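You operate a simulated robot arm through the tools that you are given. There is no shell and no other tool. Be economical: measure what you need, move in short steps, check, and stop when the job is done.

Carry out the task below with a simulated robot arm. There is one attempt and no reset: what you move stays moved.

JOB
Open the top wide drawer.
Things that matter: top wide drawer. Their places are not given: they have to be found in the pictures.

The check looks at the end state, three seconds after you hand in, the way a careful person would. Anything else that was tipped, shoved, dropped, spilled or broken makes it a failure.

ROBOT AND FRAMES
A 7-joint arm with a two-finger parallel gripper, fixed in place. Base frame: the origin is at the foot of the arm, x ahead of it, y to its left, z up. Lengths are in mm, angles in degrees, forces in N, time in s.
Its first joint turns from -166.0 to 166.0 degrees. Payload 4.4 kg.
The tool frame sits at the grasp point between the pads (the TCP): z along the fingers, y along the line on which they close. The tips reach 23 mm beyond it. The gripper opens to 94 mm. The fingers are 38 mm wide and 10 mm thick; the gripper's body (54 by 96 mm) begins 39 mm behind the TCP.
Orientation is that of the tool frame in the base frame, as [roll, pitch, yaw] about the fixed x, y, z axes, in that order (R = Rz(yaw) Ry(pitch) Rx(roll)). With the fingers straight down and closing along the base's y, the tool's x points along the base's -x, its y along +y and its z along -z.

CONTROLS
- The arm moves only by the tool step_arm. Its argument "motion" is one flat list of numbers, 6 for each row, row after row: the shift along the tool's x, y, z in mm, then the turn, a rotation vector about the tool's x, y, z in degrees. In form: [dx, dy, dz, ax, ay, az, dx, dy, dz, ax, ay, az, ...]. A call has 1 to 10 rows; each row shifts and turns the commanded pose from where the row before left it, along the tool's axes as they then stand. "grip" is the finger opening in mm, from 0 to 94, set as the call begins (left out, the last holds). Each row takes 0.2 s and may step no farther than 50 mm and 8.6 degrees from the row before; otherwise, or with a gripper value out of range, the whole call is refused. Where a pose cannot be reached the arm comes as near as it can. A force on the tool above 40 N (or 10 N above the force at the start of the call, whichever is more), or a blocked arm, ends the call early, and 0.2 s more pass. The fingers move at their own pace (about 72 mm/s each) and stop on an object; they squeeze with about 33 N. The grip force told is the motor's: it shows also when the fingers shut on nothing. Time passes only in rows, and 0.2 s behind the last, so rows that do not move let the fingers close. It gives the time, the measured TCP pose, the force on the tool (base axes), the opening and the grip force at its end, in the units of the frame above (readings bear some noise).
- Cameras (640 x 400 px; columns grow to the right, rows downward): "scene" is fixed at [40.2, 501, 1322.9]; the picture's right is [-0.45, -0.89, 0.00], its down [-0.58, 0.29, -0.76] and it looks along [0.68, -0.35, -0.65] (base axes); focal length 363 px, centre (320, 200). "wrist" rides on the gripper at [86, 16, -74] in the tool frame; the picture's right is [-0.18, 0.98, 0.00], its down [-0.58, -0.11, -0.81] and it looks along [-0.79, -0.15, 0.59] (tool axes); focal length 243 px, centre (320, 200).
- get_image(camera): a new picture of that camera. It takes no simulated time.
- point_at(camera, pixels): for up to 12 pixels [column, row] of the newest picture of that camera ("zoom" is the newest enlarged one), the place [x, y, z] in the base frame of the surface seen there, good to about 2 mm, but the place of the scene camera against the robot may be out by one fixed shift of up to 12 mm in any direction. It takes no simulated time.
- close_up(camera, box): a new picture of the part [left, top, right, bottom] of that camera's present view, enlarged. It takes no simulated time.
- hand_in(): hands the job in; it is judged then, once.

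Keep the steps short. Do not move on a guess: measure, check each grasp and each placing, and mend mistakes. In all there are 60 turns and 20 pictures (those below and enlarged ones count). Leave the gripper open and the arm clear of the work at the hand-in unless told otherwise, and finish with a single line.

The tools are called as a command line: name --argument value ..., lists and objects as JSON in quotes. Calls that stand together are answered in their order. step_arm: Moves the arm, as the interface text tells. Its arguments: {"type":"object","properties":{"motion":{"type":"array","items":{"type":"number"}},"grip":{"type":"number"}},"required":["motion"]} The other tools are called the same way: get_image (camera) takes a picture; point_at (camera, pixels) gives the place of the surface under pixels of a picture; close_up (camera, box) takes an enlarged picture of a part of a camera's view; hand_in () hands the job in.

At the start:

```text
t: 0.0
tcp_pos: [586.5, 122.3, 839.0]
orientation: [179.9, 0.0, 179.9]
force: [-0.5, -0.6, 0.4]
opening: 94.1
finger_force: 0.1
```

scene: 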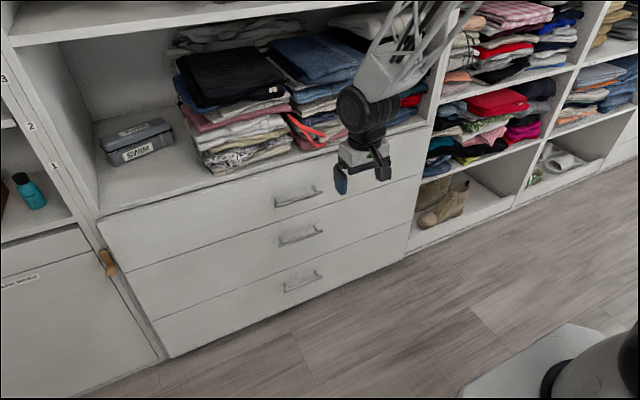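
wrist: 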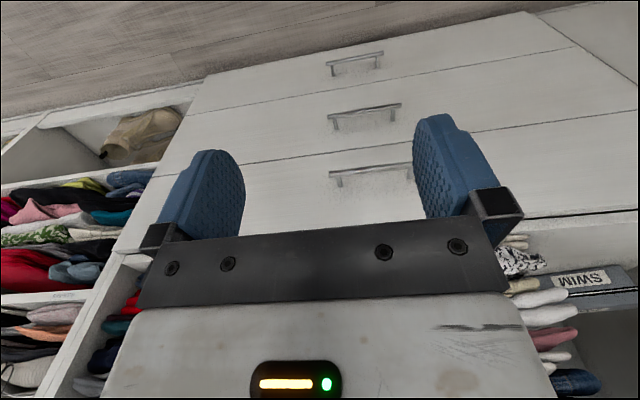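

The top drawer's handle is near (297,197) in the scene picture. I'll enlarge it, then measure the handle and the drawer face.

close_up --camera "scene" --box '[240, 160, 360, 235]'

point_at --camera "scene" --pixels '[[110, 225], [130, 258], [405, 185], [200, 215], [275, 202], [297, 196], [320, 190], [250, 215], [350, 200], [297, 215]]'

point_at --camera "wrist" --pixels '[[332, 175], [350, 172], [370, 170], [390, 168], [409, 165], [300, 200], [330, 195], [360, 205], [300, 150], [335, 184]]'

```text
5.33 times, centred on (300, 198) of scene
```

zoom: 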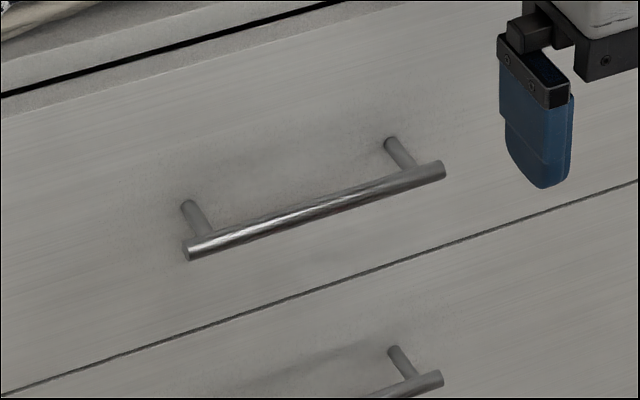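

```text
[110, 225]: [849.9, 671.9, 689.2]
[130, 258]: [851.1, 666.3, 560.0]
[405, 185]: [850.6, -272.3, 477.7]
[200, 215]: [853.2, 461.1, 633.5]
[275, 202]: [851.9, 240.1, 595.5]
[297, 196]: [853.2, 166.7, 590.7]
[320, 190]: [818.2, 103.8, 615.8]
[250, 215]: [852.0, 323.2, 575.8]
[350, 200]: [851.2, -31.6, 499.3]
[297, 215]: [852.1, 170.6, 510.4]
```

```text
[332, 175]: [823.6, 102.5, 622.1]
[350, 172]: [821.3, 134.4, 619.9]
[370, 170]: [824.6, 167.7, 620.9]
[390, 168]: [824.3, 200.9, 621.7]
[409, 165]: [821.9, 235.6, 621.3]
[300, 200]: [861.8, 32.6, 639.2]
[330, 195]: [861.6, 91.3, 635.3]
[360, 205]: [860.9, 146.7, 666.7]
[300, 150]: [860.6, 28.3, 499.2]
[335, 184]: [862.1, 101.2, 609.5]
```

In the wrist picture, the bar lies along y from about 102 to 236 at x≈823, z≈621, and the drawer face is at x≈861. I'll grip it with the tool pointing forward and the fingers closing vertically. First I'll turn about the tool's z axis in free air.

step_arm --motion '[0, 0, 0, 0, 0, 8.5, 0, 0, 0, 0, 0, 8.5, 0, 0, 0, 0, 0, 8.5, 0, 0, 0, 0, 0, 8.5, 0, 0, 0, 0, 0, 8.5, 0, 0, 0, 0, 0, 8.5, 0, 0, 0, 0, 0, 8.5, 0, 0, 0, 0, 0, 8.5, 0, 0, 0, 0, 0, 8.5, 0, 0, 0, 0, 0, 8.5]' --grip 50

```text
t: 2.2
tcp_pos: [586.0, 123.3, 839.4]
orientation: [180.0, 0.0, 94.7]
force: [0.2, 0.8, -0.6]
opening: 50.0
finger_force: 0.1
```

The yaw reached 94.7. Next I'll finish the last 5° and start tilting forward about the tool's x axis.

step_arm --motion '[0, 0, 0, 0, 0, 4.8, 0, 0, 0, -8.5, 0, 0, 0, 0, 0, -8.5, 0, 0, 0, 0, 0, -8.5, 0, 0, 0, 0, 0, -8.5, 0, 0, 0, 0, 0, -8.5, 0, 0]'

```text
t: 3.6
tcp_pos: [522.9, 105.4, 636.0]
orientation: [157.8, 5.4, 91.3]
force: [3.5, 1.3, 3.2]
opening: 50.0
finger_force: 0.1
```

The TCP sank to z=636 even though no shift was commanded, so the arm may be lagging or changing its configuration. I'll let it settle, read the pose again and look at the scene.

step_arm --motion '[0, 0, 0, 0, 0, 0]'

get_image --camera "scene"

```text
t: 4.0
tcp_pos: [572.7, 117.3, 766.4]
orientation: [144.5, 1.9, 90.3]
force: [0.2, 0.7, 1.1]
opening: 50.0
finger_force: 0.1
```

```text
16 pictures are left
```

scene: 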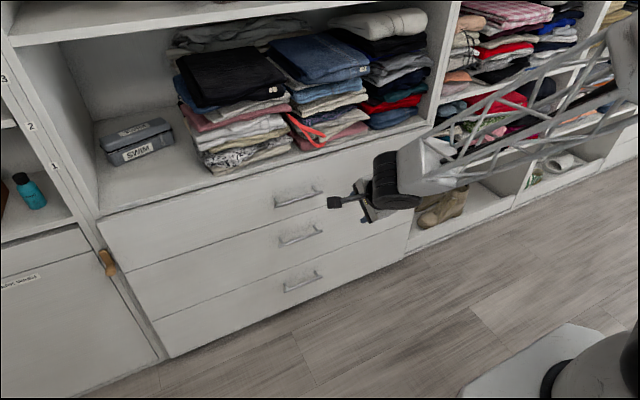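

The arm is swinging its elbow to its right, and the TCP is coming back. I'll wait for it to settle.

step_arm --motion '[0, 0, 0, 0, 0, 0, 0, 0, 0, 0, 0, 0, 0, 0, 0, 0, 0, 0]'

get_image --camera "scene"

```text
t: 4.8
tcp_pos: [586.3, 122.0, 838.8]
orientation: [137.5, 0.1, 90.3]
force: [0.0, -0.4, -0.1]
opening: 49.9
finger_force: 0.1
```

```text
15 pictures are left
```

scene: 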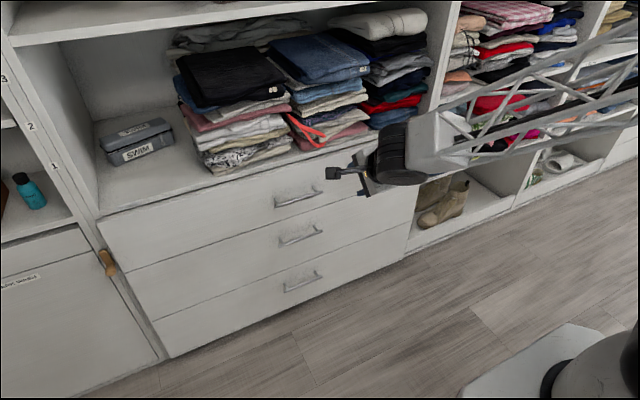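

It has settled at the commanded pose with a 42° tilt, and nothing was touched. I'll tilt further in small steps.

step_arm --motion '[0, 0, 0, -6, 0, 0, 0, 0, 0, -6, 0, 0, 0, 0, 0, 0, 0, 0]'

```text
t: 5.6
tcp_pos: [586.6, 122.1, 839.7]
orientation: [134.5, 0.1, 90.1]
force: [-0.8, -0.2, -0.3]
opening: 49.8
finger_force: 0.1
out of reach, approached as far as the arm can: row 1, 2
```

The tilt stopped at 45.5° because this pose is out of reach. I'll move to a standoff in front of the handle and see whether more tilt is possible there. The path is free air.

step_arm --motion '[9, 1, 30, 0, 0, 0, 9, 1, 30, 0, 0, 0, 9, 1, 30, 0, 0, 0, 9, 1, 30, 0, 0, 0, 9, 1, 30, 0, 0, 0, 0, 0, 0, 0, 0, 0]'

```text
t: 7.0
tcp_pos: [713.2, 153.7, 815.0]
orientation: [135.4, 0.0, 90.3]
force: [0.0, 0.4, -0.1]
opening: 50.3
finger_force: 0.1
out of reach, approached as far as the arm can: row 1, 2, 3, 4, 5
```

This configuration is at a joint limit: z barely dropped. I'll back out and turn the tool the other way, with the opposite roll.

step_arm --motion '[-8, -18, -27, 0, 0, 0, -8, -18, -27, 0, 0, 0, -8, -18, -27, 0, 0, 0, -8, -18, -27, 0, 0, 0, 0, 0, 0, 8.5, 0, 0, 0, 0, 0, 8.5, 0, 0, 0, 0, 0, 8.5, 0, 0, 0, 0, 0, 8.5, 0, 0, 0, 0, 0, 8.5, 0, 0, 0, 0, 0, 0, 0, 0]'

```text
t: 9.2
tcp_pos: [584.8, 119.4, 845.1]
orientation: [176.9, -0.1, 90.2]
force: [0.3, 0.3, 0.5]
opening: 49.8
finger_force: 0.2
out of reach, approached as far as the arm can: row 1
```

The tool points down again. I'll turn back about the tool's z axis, 85° first.

step_arm --motion '[0, 0, 0, 3, 0, 0, 0, 0, 0, 0, 0, -8.5, 0, 0, 0, 0, 0, -8.5, 0, 0, 0, 0, 0, -8.5, 0, 0, 0, 0, 0, -8.5, 0, 0, 0, 0, 0, -8.5, 0, 0, 0, 0, 0, -8.5, 0, 0, 0, 0, 0, -8.5, 0, 0, 0, 0, 0, -8.5, 0, 0, 0, 0, 0, -8.5]'

step_arm --motion '[0, 0, 0, 0, 0, -8.5, 0, 0, 0, 0, 0, -8.5, 0, 0, 0, 0, 0, -8.5, 0, 0, 0, 0, 0, -8.5, 0, 0, 0, 0, 0, -8.5, 0, 0, 0, 0, 0, 0]'

get_image --camera "scene"

```text
t: 11.4
tcp_pos: [582.9, 118.9, 844.7]
orientation: [180.0, 0.1, 166.8]
force: [0.1, -0.5, 0.2]
opening: 50.1
finger_force: 0.0
```

```text
t: 12.8
tcp_pos: [583.3, 119.1, 843.7]
orientation: [180.0, -0.1, -150.7]
force: [-0.3, 0.4, -0.3]
opening: 49.8
finger_force: 0.1
```

```text
14 pictures are left
```

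scene: 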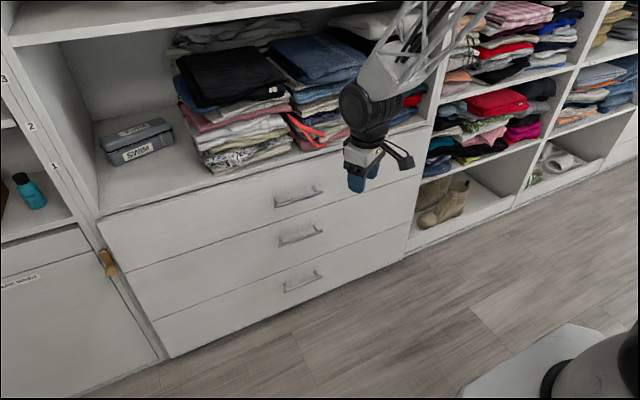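

The arm is back in its natural elbow-up posture. I'll finish the turn to yaw -90.

step_arm --motion '[0, 0, 0, 0, 0, -8.5, 0, 0, 0, 0, 0, -8.5, 0, 0, 0, 0, 0, -8.5, 0, 0, 0, 0, 0, -8.5, 0, 0, 0, 0, 0, -8.5, 0, 0, 0, 0, 0, -8.5, 0, 0, 0, 0, 0, -8.5, 0, 0, 0, 0, 0, -1.2, 0, 0, 0, 0, 0, 0]'

```text
t: 14.8
tcp_pos: [584.8, 119.7, 845.1]
orientation: [-179.9, 0.0, -90.1]
force: [0.1, -0.5, 1.2]
opening: 49.9
finger_force: 0.0
```

Yaw is -90. Now I'll tilt forward by turning +x about the tool, in a few small steps.

step_arm --motion '[0, 0, 0, 8, 0, 0, 0, 0, 0, 8, 0, 0, 0, 0, 0, 8, 0, 0, 0, 0, 0, 0, 0, 0]'

```text
t: 15.8
tcp_pos: [583.5, 119.8, 844.8]
orientation: [-156.0, 0.0, -90.1]
force: [-0.2, 0.6, -1.1]
opening: 50.2
finger_force: 0.1
```

It follows cleanly, so I'll continue.

step_arm --motion '[0, 0, 0, 8, 0, 0, 0, 0, 0, 8, 0, 0, 0, 0, 0, 8, 0, 0, 0, 0, 0, 8, 0, 0, 0, 0, 0, 0, 0, 0]'

```text
t: 17.0
tcp_pos: [584.0, 117.4, 846.4]
orientation: [-126.9, -0.6, -90.7]
force: [1.4, 0.9, 4.2]
opening: 50.0
finger_force: 0.1
out of reach, approached as far as the arm can: row 4
```

The tilt reached about 53° and then hit a limit here. I'll lower the TCP straight down by about 100 mm and see whether the reach improves.

step_arm --motion '[0, 20, 15, 0, 0, 0, 0, 20, 15, 0, 0, 0, 0, 20, 15, 0, 0, 0, 0, 20, 15, 0, 0, 0, 0, 0, 0, 0, 0, 0]'

get_image --camera "scene"

```text
t: 18.2
tcp_pos: [582.8, 118.6, 744.7]
orientation: [-127.1, -0.6, -90.7]
force: [-0.8, -0.5, 0.5]
opening: 50.2
finger_force: 0.0
```

```text
13 pictures are left
```

scene: 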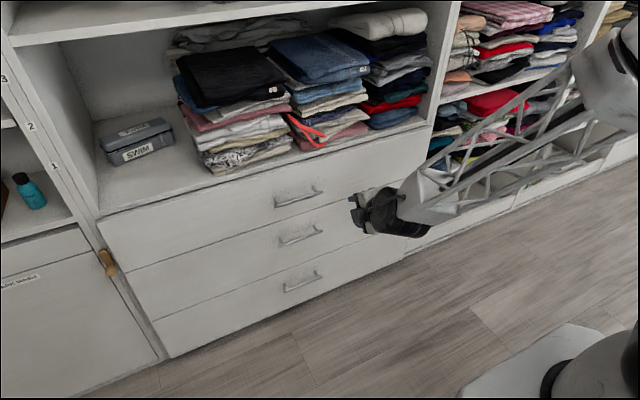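

Lowering works in this posture. I'll try more tilt.

step_arm --motion '[0, 0, 0, 6, 0, 0, 0, 0, 0, 6, 0, 0, 0, 0, 0, 6, 0, 0, 0, 0, 0, 0, 0, 0]'

```text
t: 19.2
tcp_pos: [583.1, 119.5, 745.6]
orientation: [-109.0, -0.6, -90.6]
force: [-0.1, -0.5, 0.3]
opening: 50.1
finger_force: 0.0
```

Now the tilt is 71°. I'll add 12° more, lower to handle height and shift to y≈170, staying far from the drawer.

step_arm --motion '[0, 0, 0, 6, 0, 0, 0, 0, 0, 6, 0, 0, -10, 25, 3, 0, 0, 0, -10, 25, 3, 0, 0, 0, -10, 25, 3, 0, 0, 0, -10, 25, 3, 0, 0, 0, -10, 25, 3, 0, 0, 0, 0, 0, 0, 0, 0, 0]'

get_image --camera "wrist"

get_image --camera "scene"

```text
t: 21.0
tcp_pos: [583.6, 167.7, 617.5]
orientation: [-97.0, -0.5, -90.7]
force: [-1.2, 0.3, -0.3]
opening: 50.0
finger_force: 0.1
```

```text
12 pictures are left
```

wrist: 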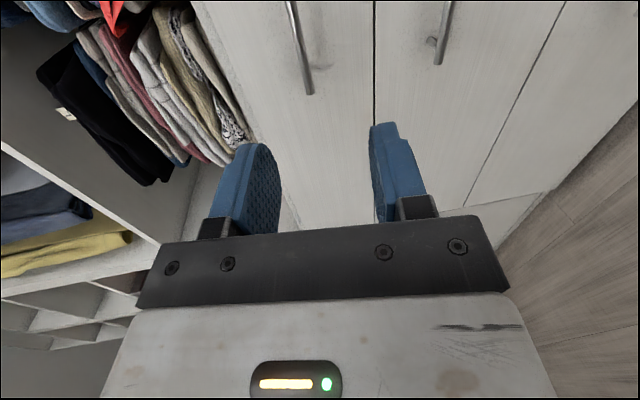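

```text
11 pictures are left
```

scene: 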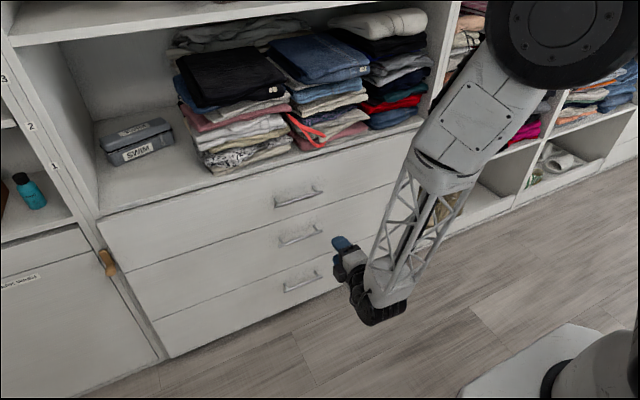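

I'm in front of the drawers with a forward tool. In the wrist picture, the top handle runs from (290,5) to (310,92). I'll measure it along with the face.

point_at --camera "wrist" --pixels '[[309, 90], [304, 70], [300, 50], [296, 30], [292, 8], [330, 50], [340, 100], [444, 50], [299, 70], [309, 70]]'

close_up --camera "wrist" --box '[240, 0, 400, 100]'

```text
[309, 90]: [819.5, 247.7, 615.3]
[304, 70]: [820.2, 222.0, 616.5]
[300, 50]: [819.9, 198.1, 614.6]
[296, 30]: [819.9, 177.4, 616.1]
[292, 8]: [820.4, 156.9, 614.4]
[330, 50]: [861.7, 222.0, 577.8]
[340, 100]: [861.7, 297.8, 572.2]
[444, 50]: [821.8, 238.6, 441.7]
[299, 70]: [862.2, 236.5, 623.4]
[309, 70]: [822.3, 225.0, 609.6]
```

```text
4.00 times, centred on (320, 50) of wrist
```

zoom: 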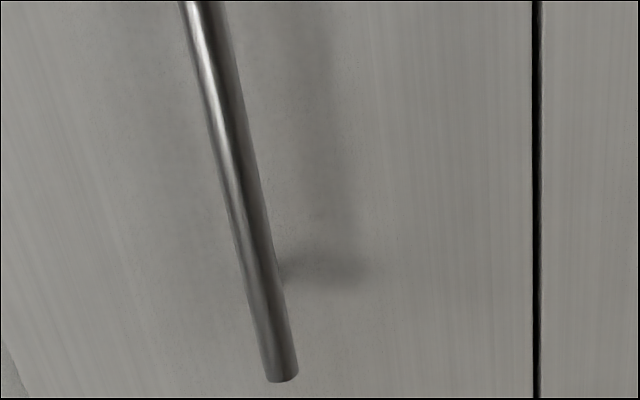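

The bar's front is at x≈820, centre z≈615, spanning y≈95–248. I'm at y=168, which is central. I'll advance to x≈760 and check.

step_arm --motion '[0, -4, 35, 0, 0, 0, 0, -4, 35, 0, 0, 0, 0, -4, 35, 0, 0, 0, 0, -4, 35, 0, 0, 0, 0, -4, 35, 0, 0, 0, 0, 0, 0, 0, 0, 0]'

get_image --camera "wrist"

```text
t: 22.4
tcp_pos: [761.6, 165.9, 617.6]
orientation: [-97.0, -0.7, -90.8]
force: [-0.2, -0.1, 0.3]
opening: 49.8
finger_force: 0.0
```

```text
9 pictures are left
```

wrist: 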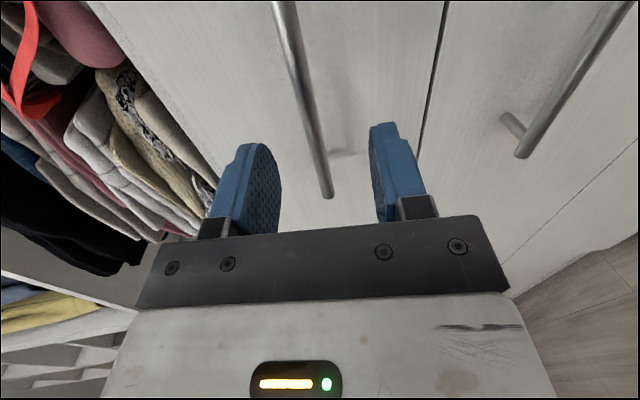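

The bar lies between the two fingers. I'll advance 62 mm so that it sits at the TCP.

step_arm --motion '[0, -2, 21, 0, 0, 0, 0, -2, 21, 0, 0, 0, 0, -1.5, 20, 0, 0, 0, 0, 0, 0, 0, 0, 0]'

step_arm --motion '[0, 0, 0, 0, 0, 0, 0, 0, 0, 0, 0, 0, 0, 0, 0, 0, 0, 0]' --grip 0

get_image --camera "wrist"

```text
t: 23.4
tcp_pos: [823.0, 163.5, 616.0]
orientation: [-96.9, -0.6, -90.6]
force: [-0.3, -0.3, 0.4]
opening: 49.7
finger_force: 0.1
```

```text
t: 24.2
tcp_pos: [824.1, 164.7, 618.0]
orientation: [-97.0, -0.6, -90.7]
force: [-8.2, -1.8, 22.0]
opening: 11.9
finger_force: 45.0
```

```text
8 pictures are left
```

wrist: 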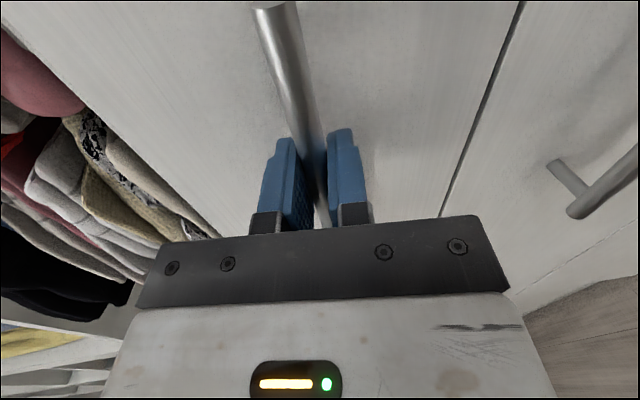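

The fingers closed on the 12 mm bar. The 22 N upward force means I'm commanding slightly too low, so I'll ease up 3 mm and start pulling gently along -x.

step_arm --motion '[0, -3, 0, 0, 0, 0, 0, 0.6, -5, 0, 0, 0, 0, 1.2, -10, 0, 0, 0, 0, 1.2, -10, 0, 0, 0, 0, 0, 0, 0, 0, 0]'

```text
t: 25.4
tcp_pos: [796.3, 164.3, 617.1]
orientation: [-97.3, -0.5, -90.8]
force: [-2.3, -5.6, -29.8]
opening: 11.7
finger_force: 45.0
```

The bar moved 28 mm with me. The vertical force flipped to -30 N, so I'll lower by 1.7 mm and keep pulling.

step_arm --motion '[0, 1.7, 0, 0, 0, 0, 0, 1.22, -10, 0, 0, 0, 0, 1.22, -10, 0, 0, 0, 0, 1.22, -10, 0, 0, 0, 0, 0, 0, 0, 0, 0]'

```text
t: 26.6
tcp_pos: [768.6, 164.3, 616.8]
orientation: [-97.0, -0.6, -90.8]
force: [-1.8, -14.2, -10.3]
opening: 11.9
finger_force: 45.5
```

Smooth. A small sideways force of -14 N comes from the 0.8° yaw drift. I'll correct for it and pull on.

step_arm --motion '[0.6, 0.5, 0, 0, 0, 0, 0.22, 1.8, -15, 0, 0, 0, 0.22, 1.8, -15, 0, 0, 0, 0.22, 1.8, -15, 0, 0, 0, 0.22, 1.8, -15, 0, 0, 0, 0, 0, 0, 0, 0, 0]'

```text
t: 28.0
tcp_pos: [704.8, 164.2, 616.0]
orientation: [-97.1, -0.6, -90.7]
force: [1.4, -0.4, -19.1]
opening: 11.9
finger_force: 45.3
```

The drawer is 120 mm open. I'll lower slightly and continue.

step_arm --motion '[0, 0.9, 0, 0, 0, 0, 0.2, 1.87, -15, 0, 0, 0, 0.2, 1.87, -15, 0, 0, 0, 0.2, 1.87, -15, 0, 0, 0, 0.2, 1.87, -15, 0, 0, 0, 0.2, 1.87, -15, 0, 0, 0, 0, 0, 0, 0, 0, 0]'

get_image --camera "scene"

```text
t: 29.6
tcp_pos: [630.7, 164.3, 616.6]
orientation: [-96.9, -0.4, -90.8]
force: [0.5, -24.0, 24.0]
opening: 11.8
finger_force: 44.6
```

```text
7 pictures are left
```

scene: 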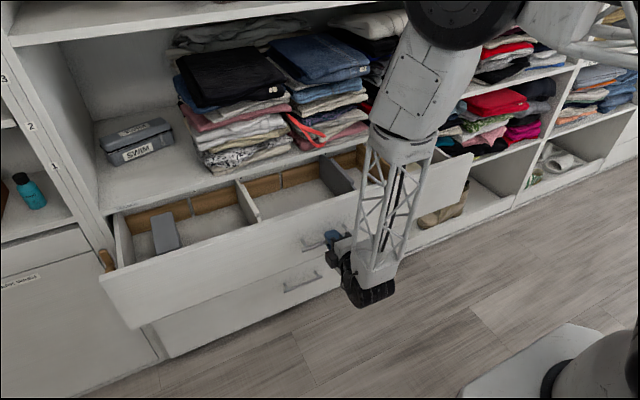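

The drawer is open about 195 mm with its contents in place. I'll correct the small offsets (force y -24, z +24) and pull further.

step_arm --motion '[1.1, -1.2, 0, 0, 0, 0, 0.22, 1.83, -15, 0, 0, 0, 0.22, 1.83, -15, 0, 0, 0, 0.22, 1.83, -15, 0, 0, 0, 0.22, 1.83, -15, 0, 0, 0, 0, 0, 0, 0, 0, 0]'

```text
t: 31.0
tcp_pos: [571.2, 163.4, 616.1]
orientation: [-97.0, -0.5, -90.7]
force: [-3.8, 34.0, -19.9]
opening: 11.8
finger_force: 45.0
```

It's 253 mm open. I'll correct y (+34 N) and z (-20 N) and go on.

step_arm --motion '[-0.9, 0.6, 0, 0, 0, 0, 0.2, 1.83, -15, 0, 0, 0, 0.2, 1.83, -15, 0, 0, 0, 0.2, 1.83, -15, 0, 0, 0, 0, 0, 0, 0, 0, 0]'

```text
t: 32.2
tcp_pos: [525.1, 163.8, 617.6]
orientation: [-97.0, -0.6, -90.9]
force: [2.1, -35.4, 24.5]
opening: 12.1
finger_force: 45.1
```

step_arm --motion '[0.6, -0.6, 0, 0, 0, 0, 0.2, 1.83, -15, 0, 0, 0, 0.2, 1.83, -15, 0, 0, 0, 0, 0, 0, 0, 0, 0]'

get_image --camera "scene"

```text
t: 33.2
tcp_pos: [495.8, 164.3, 617.0]
orientation: [-97.0, -0.5, -90.8]
force: [-1.6, -33.8, 31.9]
opening: 11.7
finger_force: 45.2
```

```text
6 pictures are left
```

scene: 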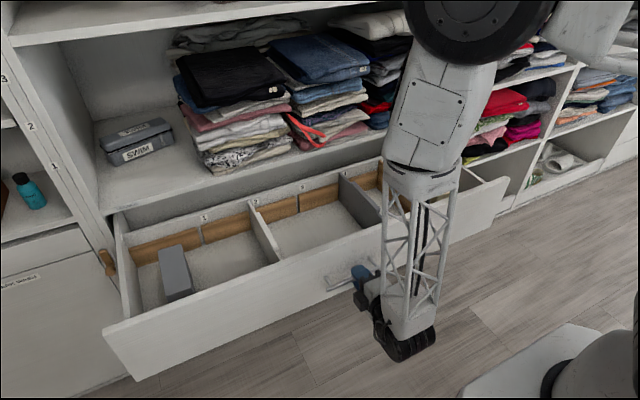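

It's 328 mm open and everything is still in place. I'll keep going toward the stop, with corrections.

step_arm --motion '[0.9, -0.9, 0, 0, 0, 0, 0.2, 1.83, -12, 0, 0, 0, 0.2, 1.5, -12, 0, 0, 0, 0.2, 1.5, -12, 0, 0, 0, 0, 0, 0, 0, 0, 0]'

```text
t: 34.4
tcp_pos: [458.9, 162.8, 617.0]
orientation: [-97.0, -0.6, -90.7]
force: [1.9, 34.4, -1.3]
opening: 11.8
finger_force: 44.5
```

step_arm --motion '[-0.8, 0, 0, 0, 0, 0, 0.16, 1.47, -12, 0, 0, 0, 0.16, 1.47, -12, 0, 0, 0, 0.16, 1.47, -12, 0, 0, 0, 0, 0, 0, 0, 0, 0]'

```text
t: 35.6
tcp_pos: [422.8, 162.5, 617.0]
orientation: [-97.1, -0.7, -90.7]
force: [-1.4, 6.3, -5.0]
opening: 12.1
finger_force: 45.0
```

It's about 401 mm open and still gliding. One more pull, then a look.

step_arm --motion '[0.13, 1.47, -12, 0, 0, 0, 0.13, 1.47, -12, 0, 0, 0, 0.13, 1.47, -12, 0, 0, 0, 0, 0, 0, 0, 0, 0]'

get_image --camera "scene"

```text
t: 36.3
tcp_pos: [397.8, 162.7, 617.1]
orientation: [-97.2, -0.5, -90.8]
force: [1.4, -2.1, -7.0]
opening: 11.8
finger_force: 45.3
stopped in row 3: the force on the tool passed its limit (the readings are from after the stop); the commanded pose is now the measured one
```

```text
5 pictures are left
```

scene: 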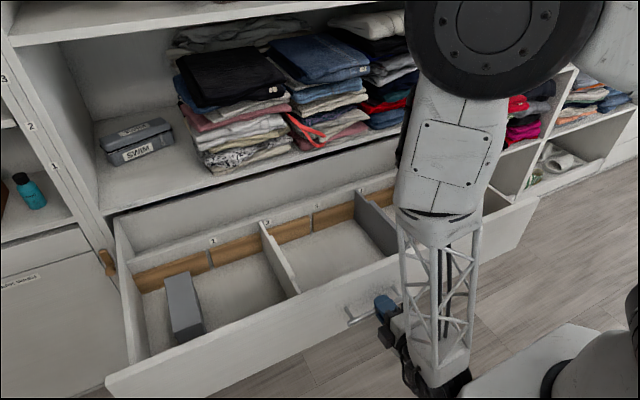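

The force limit tripped at x=398, so the drawer has reached its stop, about 426 mm open. Now I'll release the bar.

step_arm --motion '[0, 0, 0, 0, 0, 0, 0, 0, 0, 0, 0, 0, 0, 0, 0, 0, 0, 0]' --grip 60

step_arm --motion '[0, 1.2, -10, 0, 0, 0, 0, 1.2, -10, 0, 0, 0, 0, 1.2, -10, 0, 0, 0, 0, 1.2, -10, 0, 0, 0, 0, 0, 0, 0, 0, 0]'

get_image --camera "scene"

```text
t: 37.1
tcp_pos: [396.4, 162.2, 616.4]
orientation: [-97.2, -0.5, -91.0]
force: [-0.3, -0.4, 0.3]
opening: 60.1
finger_force: 0.1
```

```text
t: 38.3
tcp_pos: [395.7, 182.2, 630.7]
orientation: [-94.2, 2.7, -92.8]
force: [-0.5, -0.3, 0.1]
opening: 59.7
finger_force: 0.0
```

```text
4 pictures are left
```

scene: 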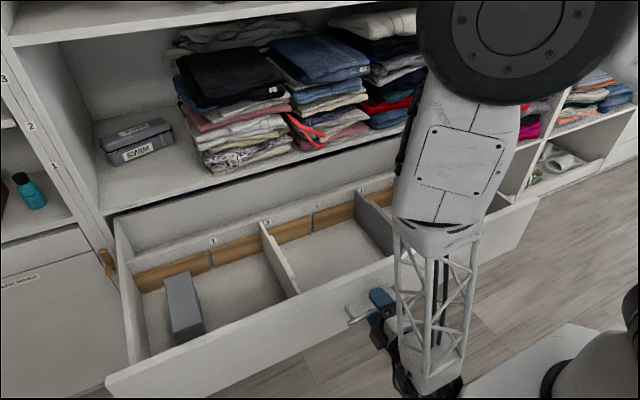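

The tool drifted sideways and upward instead of back, probably because of a reach limit close to the base. I'll let it settle and read it.

step_arm --motion '[0, 0, 0, 0, 0, 0, 0, 0, 0, 0, 0, 0, 0, 0, 0, 0, 0, 0]'

get_image --camera "wrist"

```text
t: 39.1
tcp_pos: [395.7, 185.3, 631.4]
orientation: [-94.2, 2.9, -92.4]
force: [-0.2, -0.4, 0.2]
opening: 59.9
finger_force: 0.0
```

```text
3 pictures are left
```

wrist: 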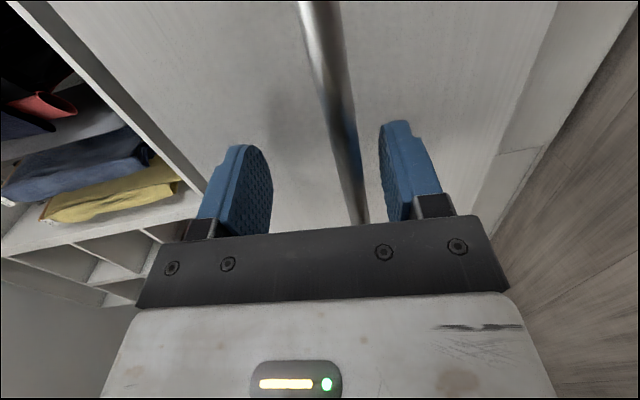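

The bar is still loosely between the fingers with no contact force. Going straight back is limited near the base. The fingers straddle the bar above and below, so I can slide sideways to +y, which takes the wrist farther from the base axis. Three short steps first.

step_arm --motion '[-12, 4, -1, 0, 0, 0, -12, 4, -1, 0, 0, 0, -12, 3, -1, 0, 0, 0, 0, 0, 0, 0, 0, 0]'

```text
t: 40.1
tcp_pos: [386.6, 238.8, 621.7]
orientation: [-94.2, 3.4, -91.0]
force: [-0.1, -0.1, 0.0]
opening: 59.8
finger_force: 0.0
```

It moves freely. I'll continue sideways past the bar's end at y≈248, backing up as I go.

step_arm --motion '[-12, 1, -3, 0, 0, 0, -12, 1, -3, 0, 0, 0, -12, 1, -3, 0, 0, 0, -12, 1, -3, 0, 0, 0, 0, 0, 0, 0, 0, 0]'

```text
t: 41.3
tcp_pos: [345.8, 255.3, 605.0]
orientation: [-96.9, 0.2, -90.9]
force: [-0.2, -0.2, 0.4]
opening: 59.9
finger_force: 0.0
```

The tips are now at x≈369, about 25 mm clear of the bar. I'll back off a little more and verify.

step_arm --motion '[-10, 0, -8, 0, 0, 0, -10, 0, -8, 0, 0, 0, -10, 0, -8, 0, 0, 0, 0, 0, 0, 0, 0, 0]'

get_image --camera "scene"

```text
t: 42.3
tcp_pos: [317.5, 276.9, 605.5]
orientation: [-97.3, -0.5, -90.8]
force: [-0.1, 0.1, -0.1]
opening: 59.9
finger_force: 0.1
```

```text
2 pictures are left
```

scene: 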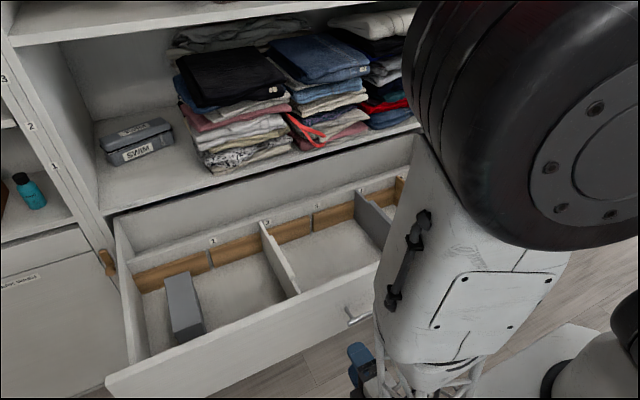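

The drawer is fully open and staying put, the gripper is open and off the handle, and nothing else has moved. Handing in.

hand_in

```text
The job is handed in.
```

The top wide drawer is open to its stop (about 426 mm), with the gripper open and the arm clear of the drawer.
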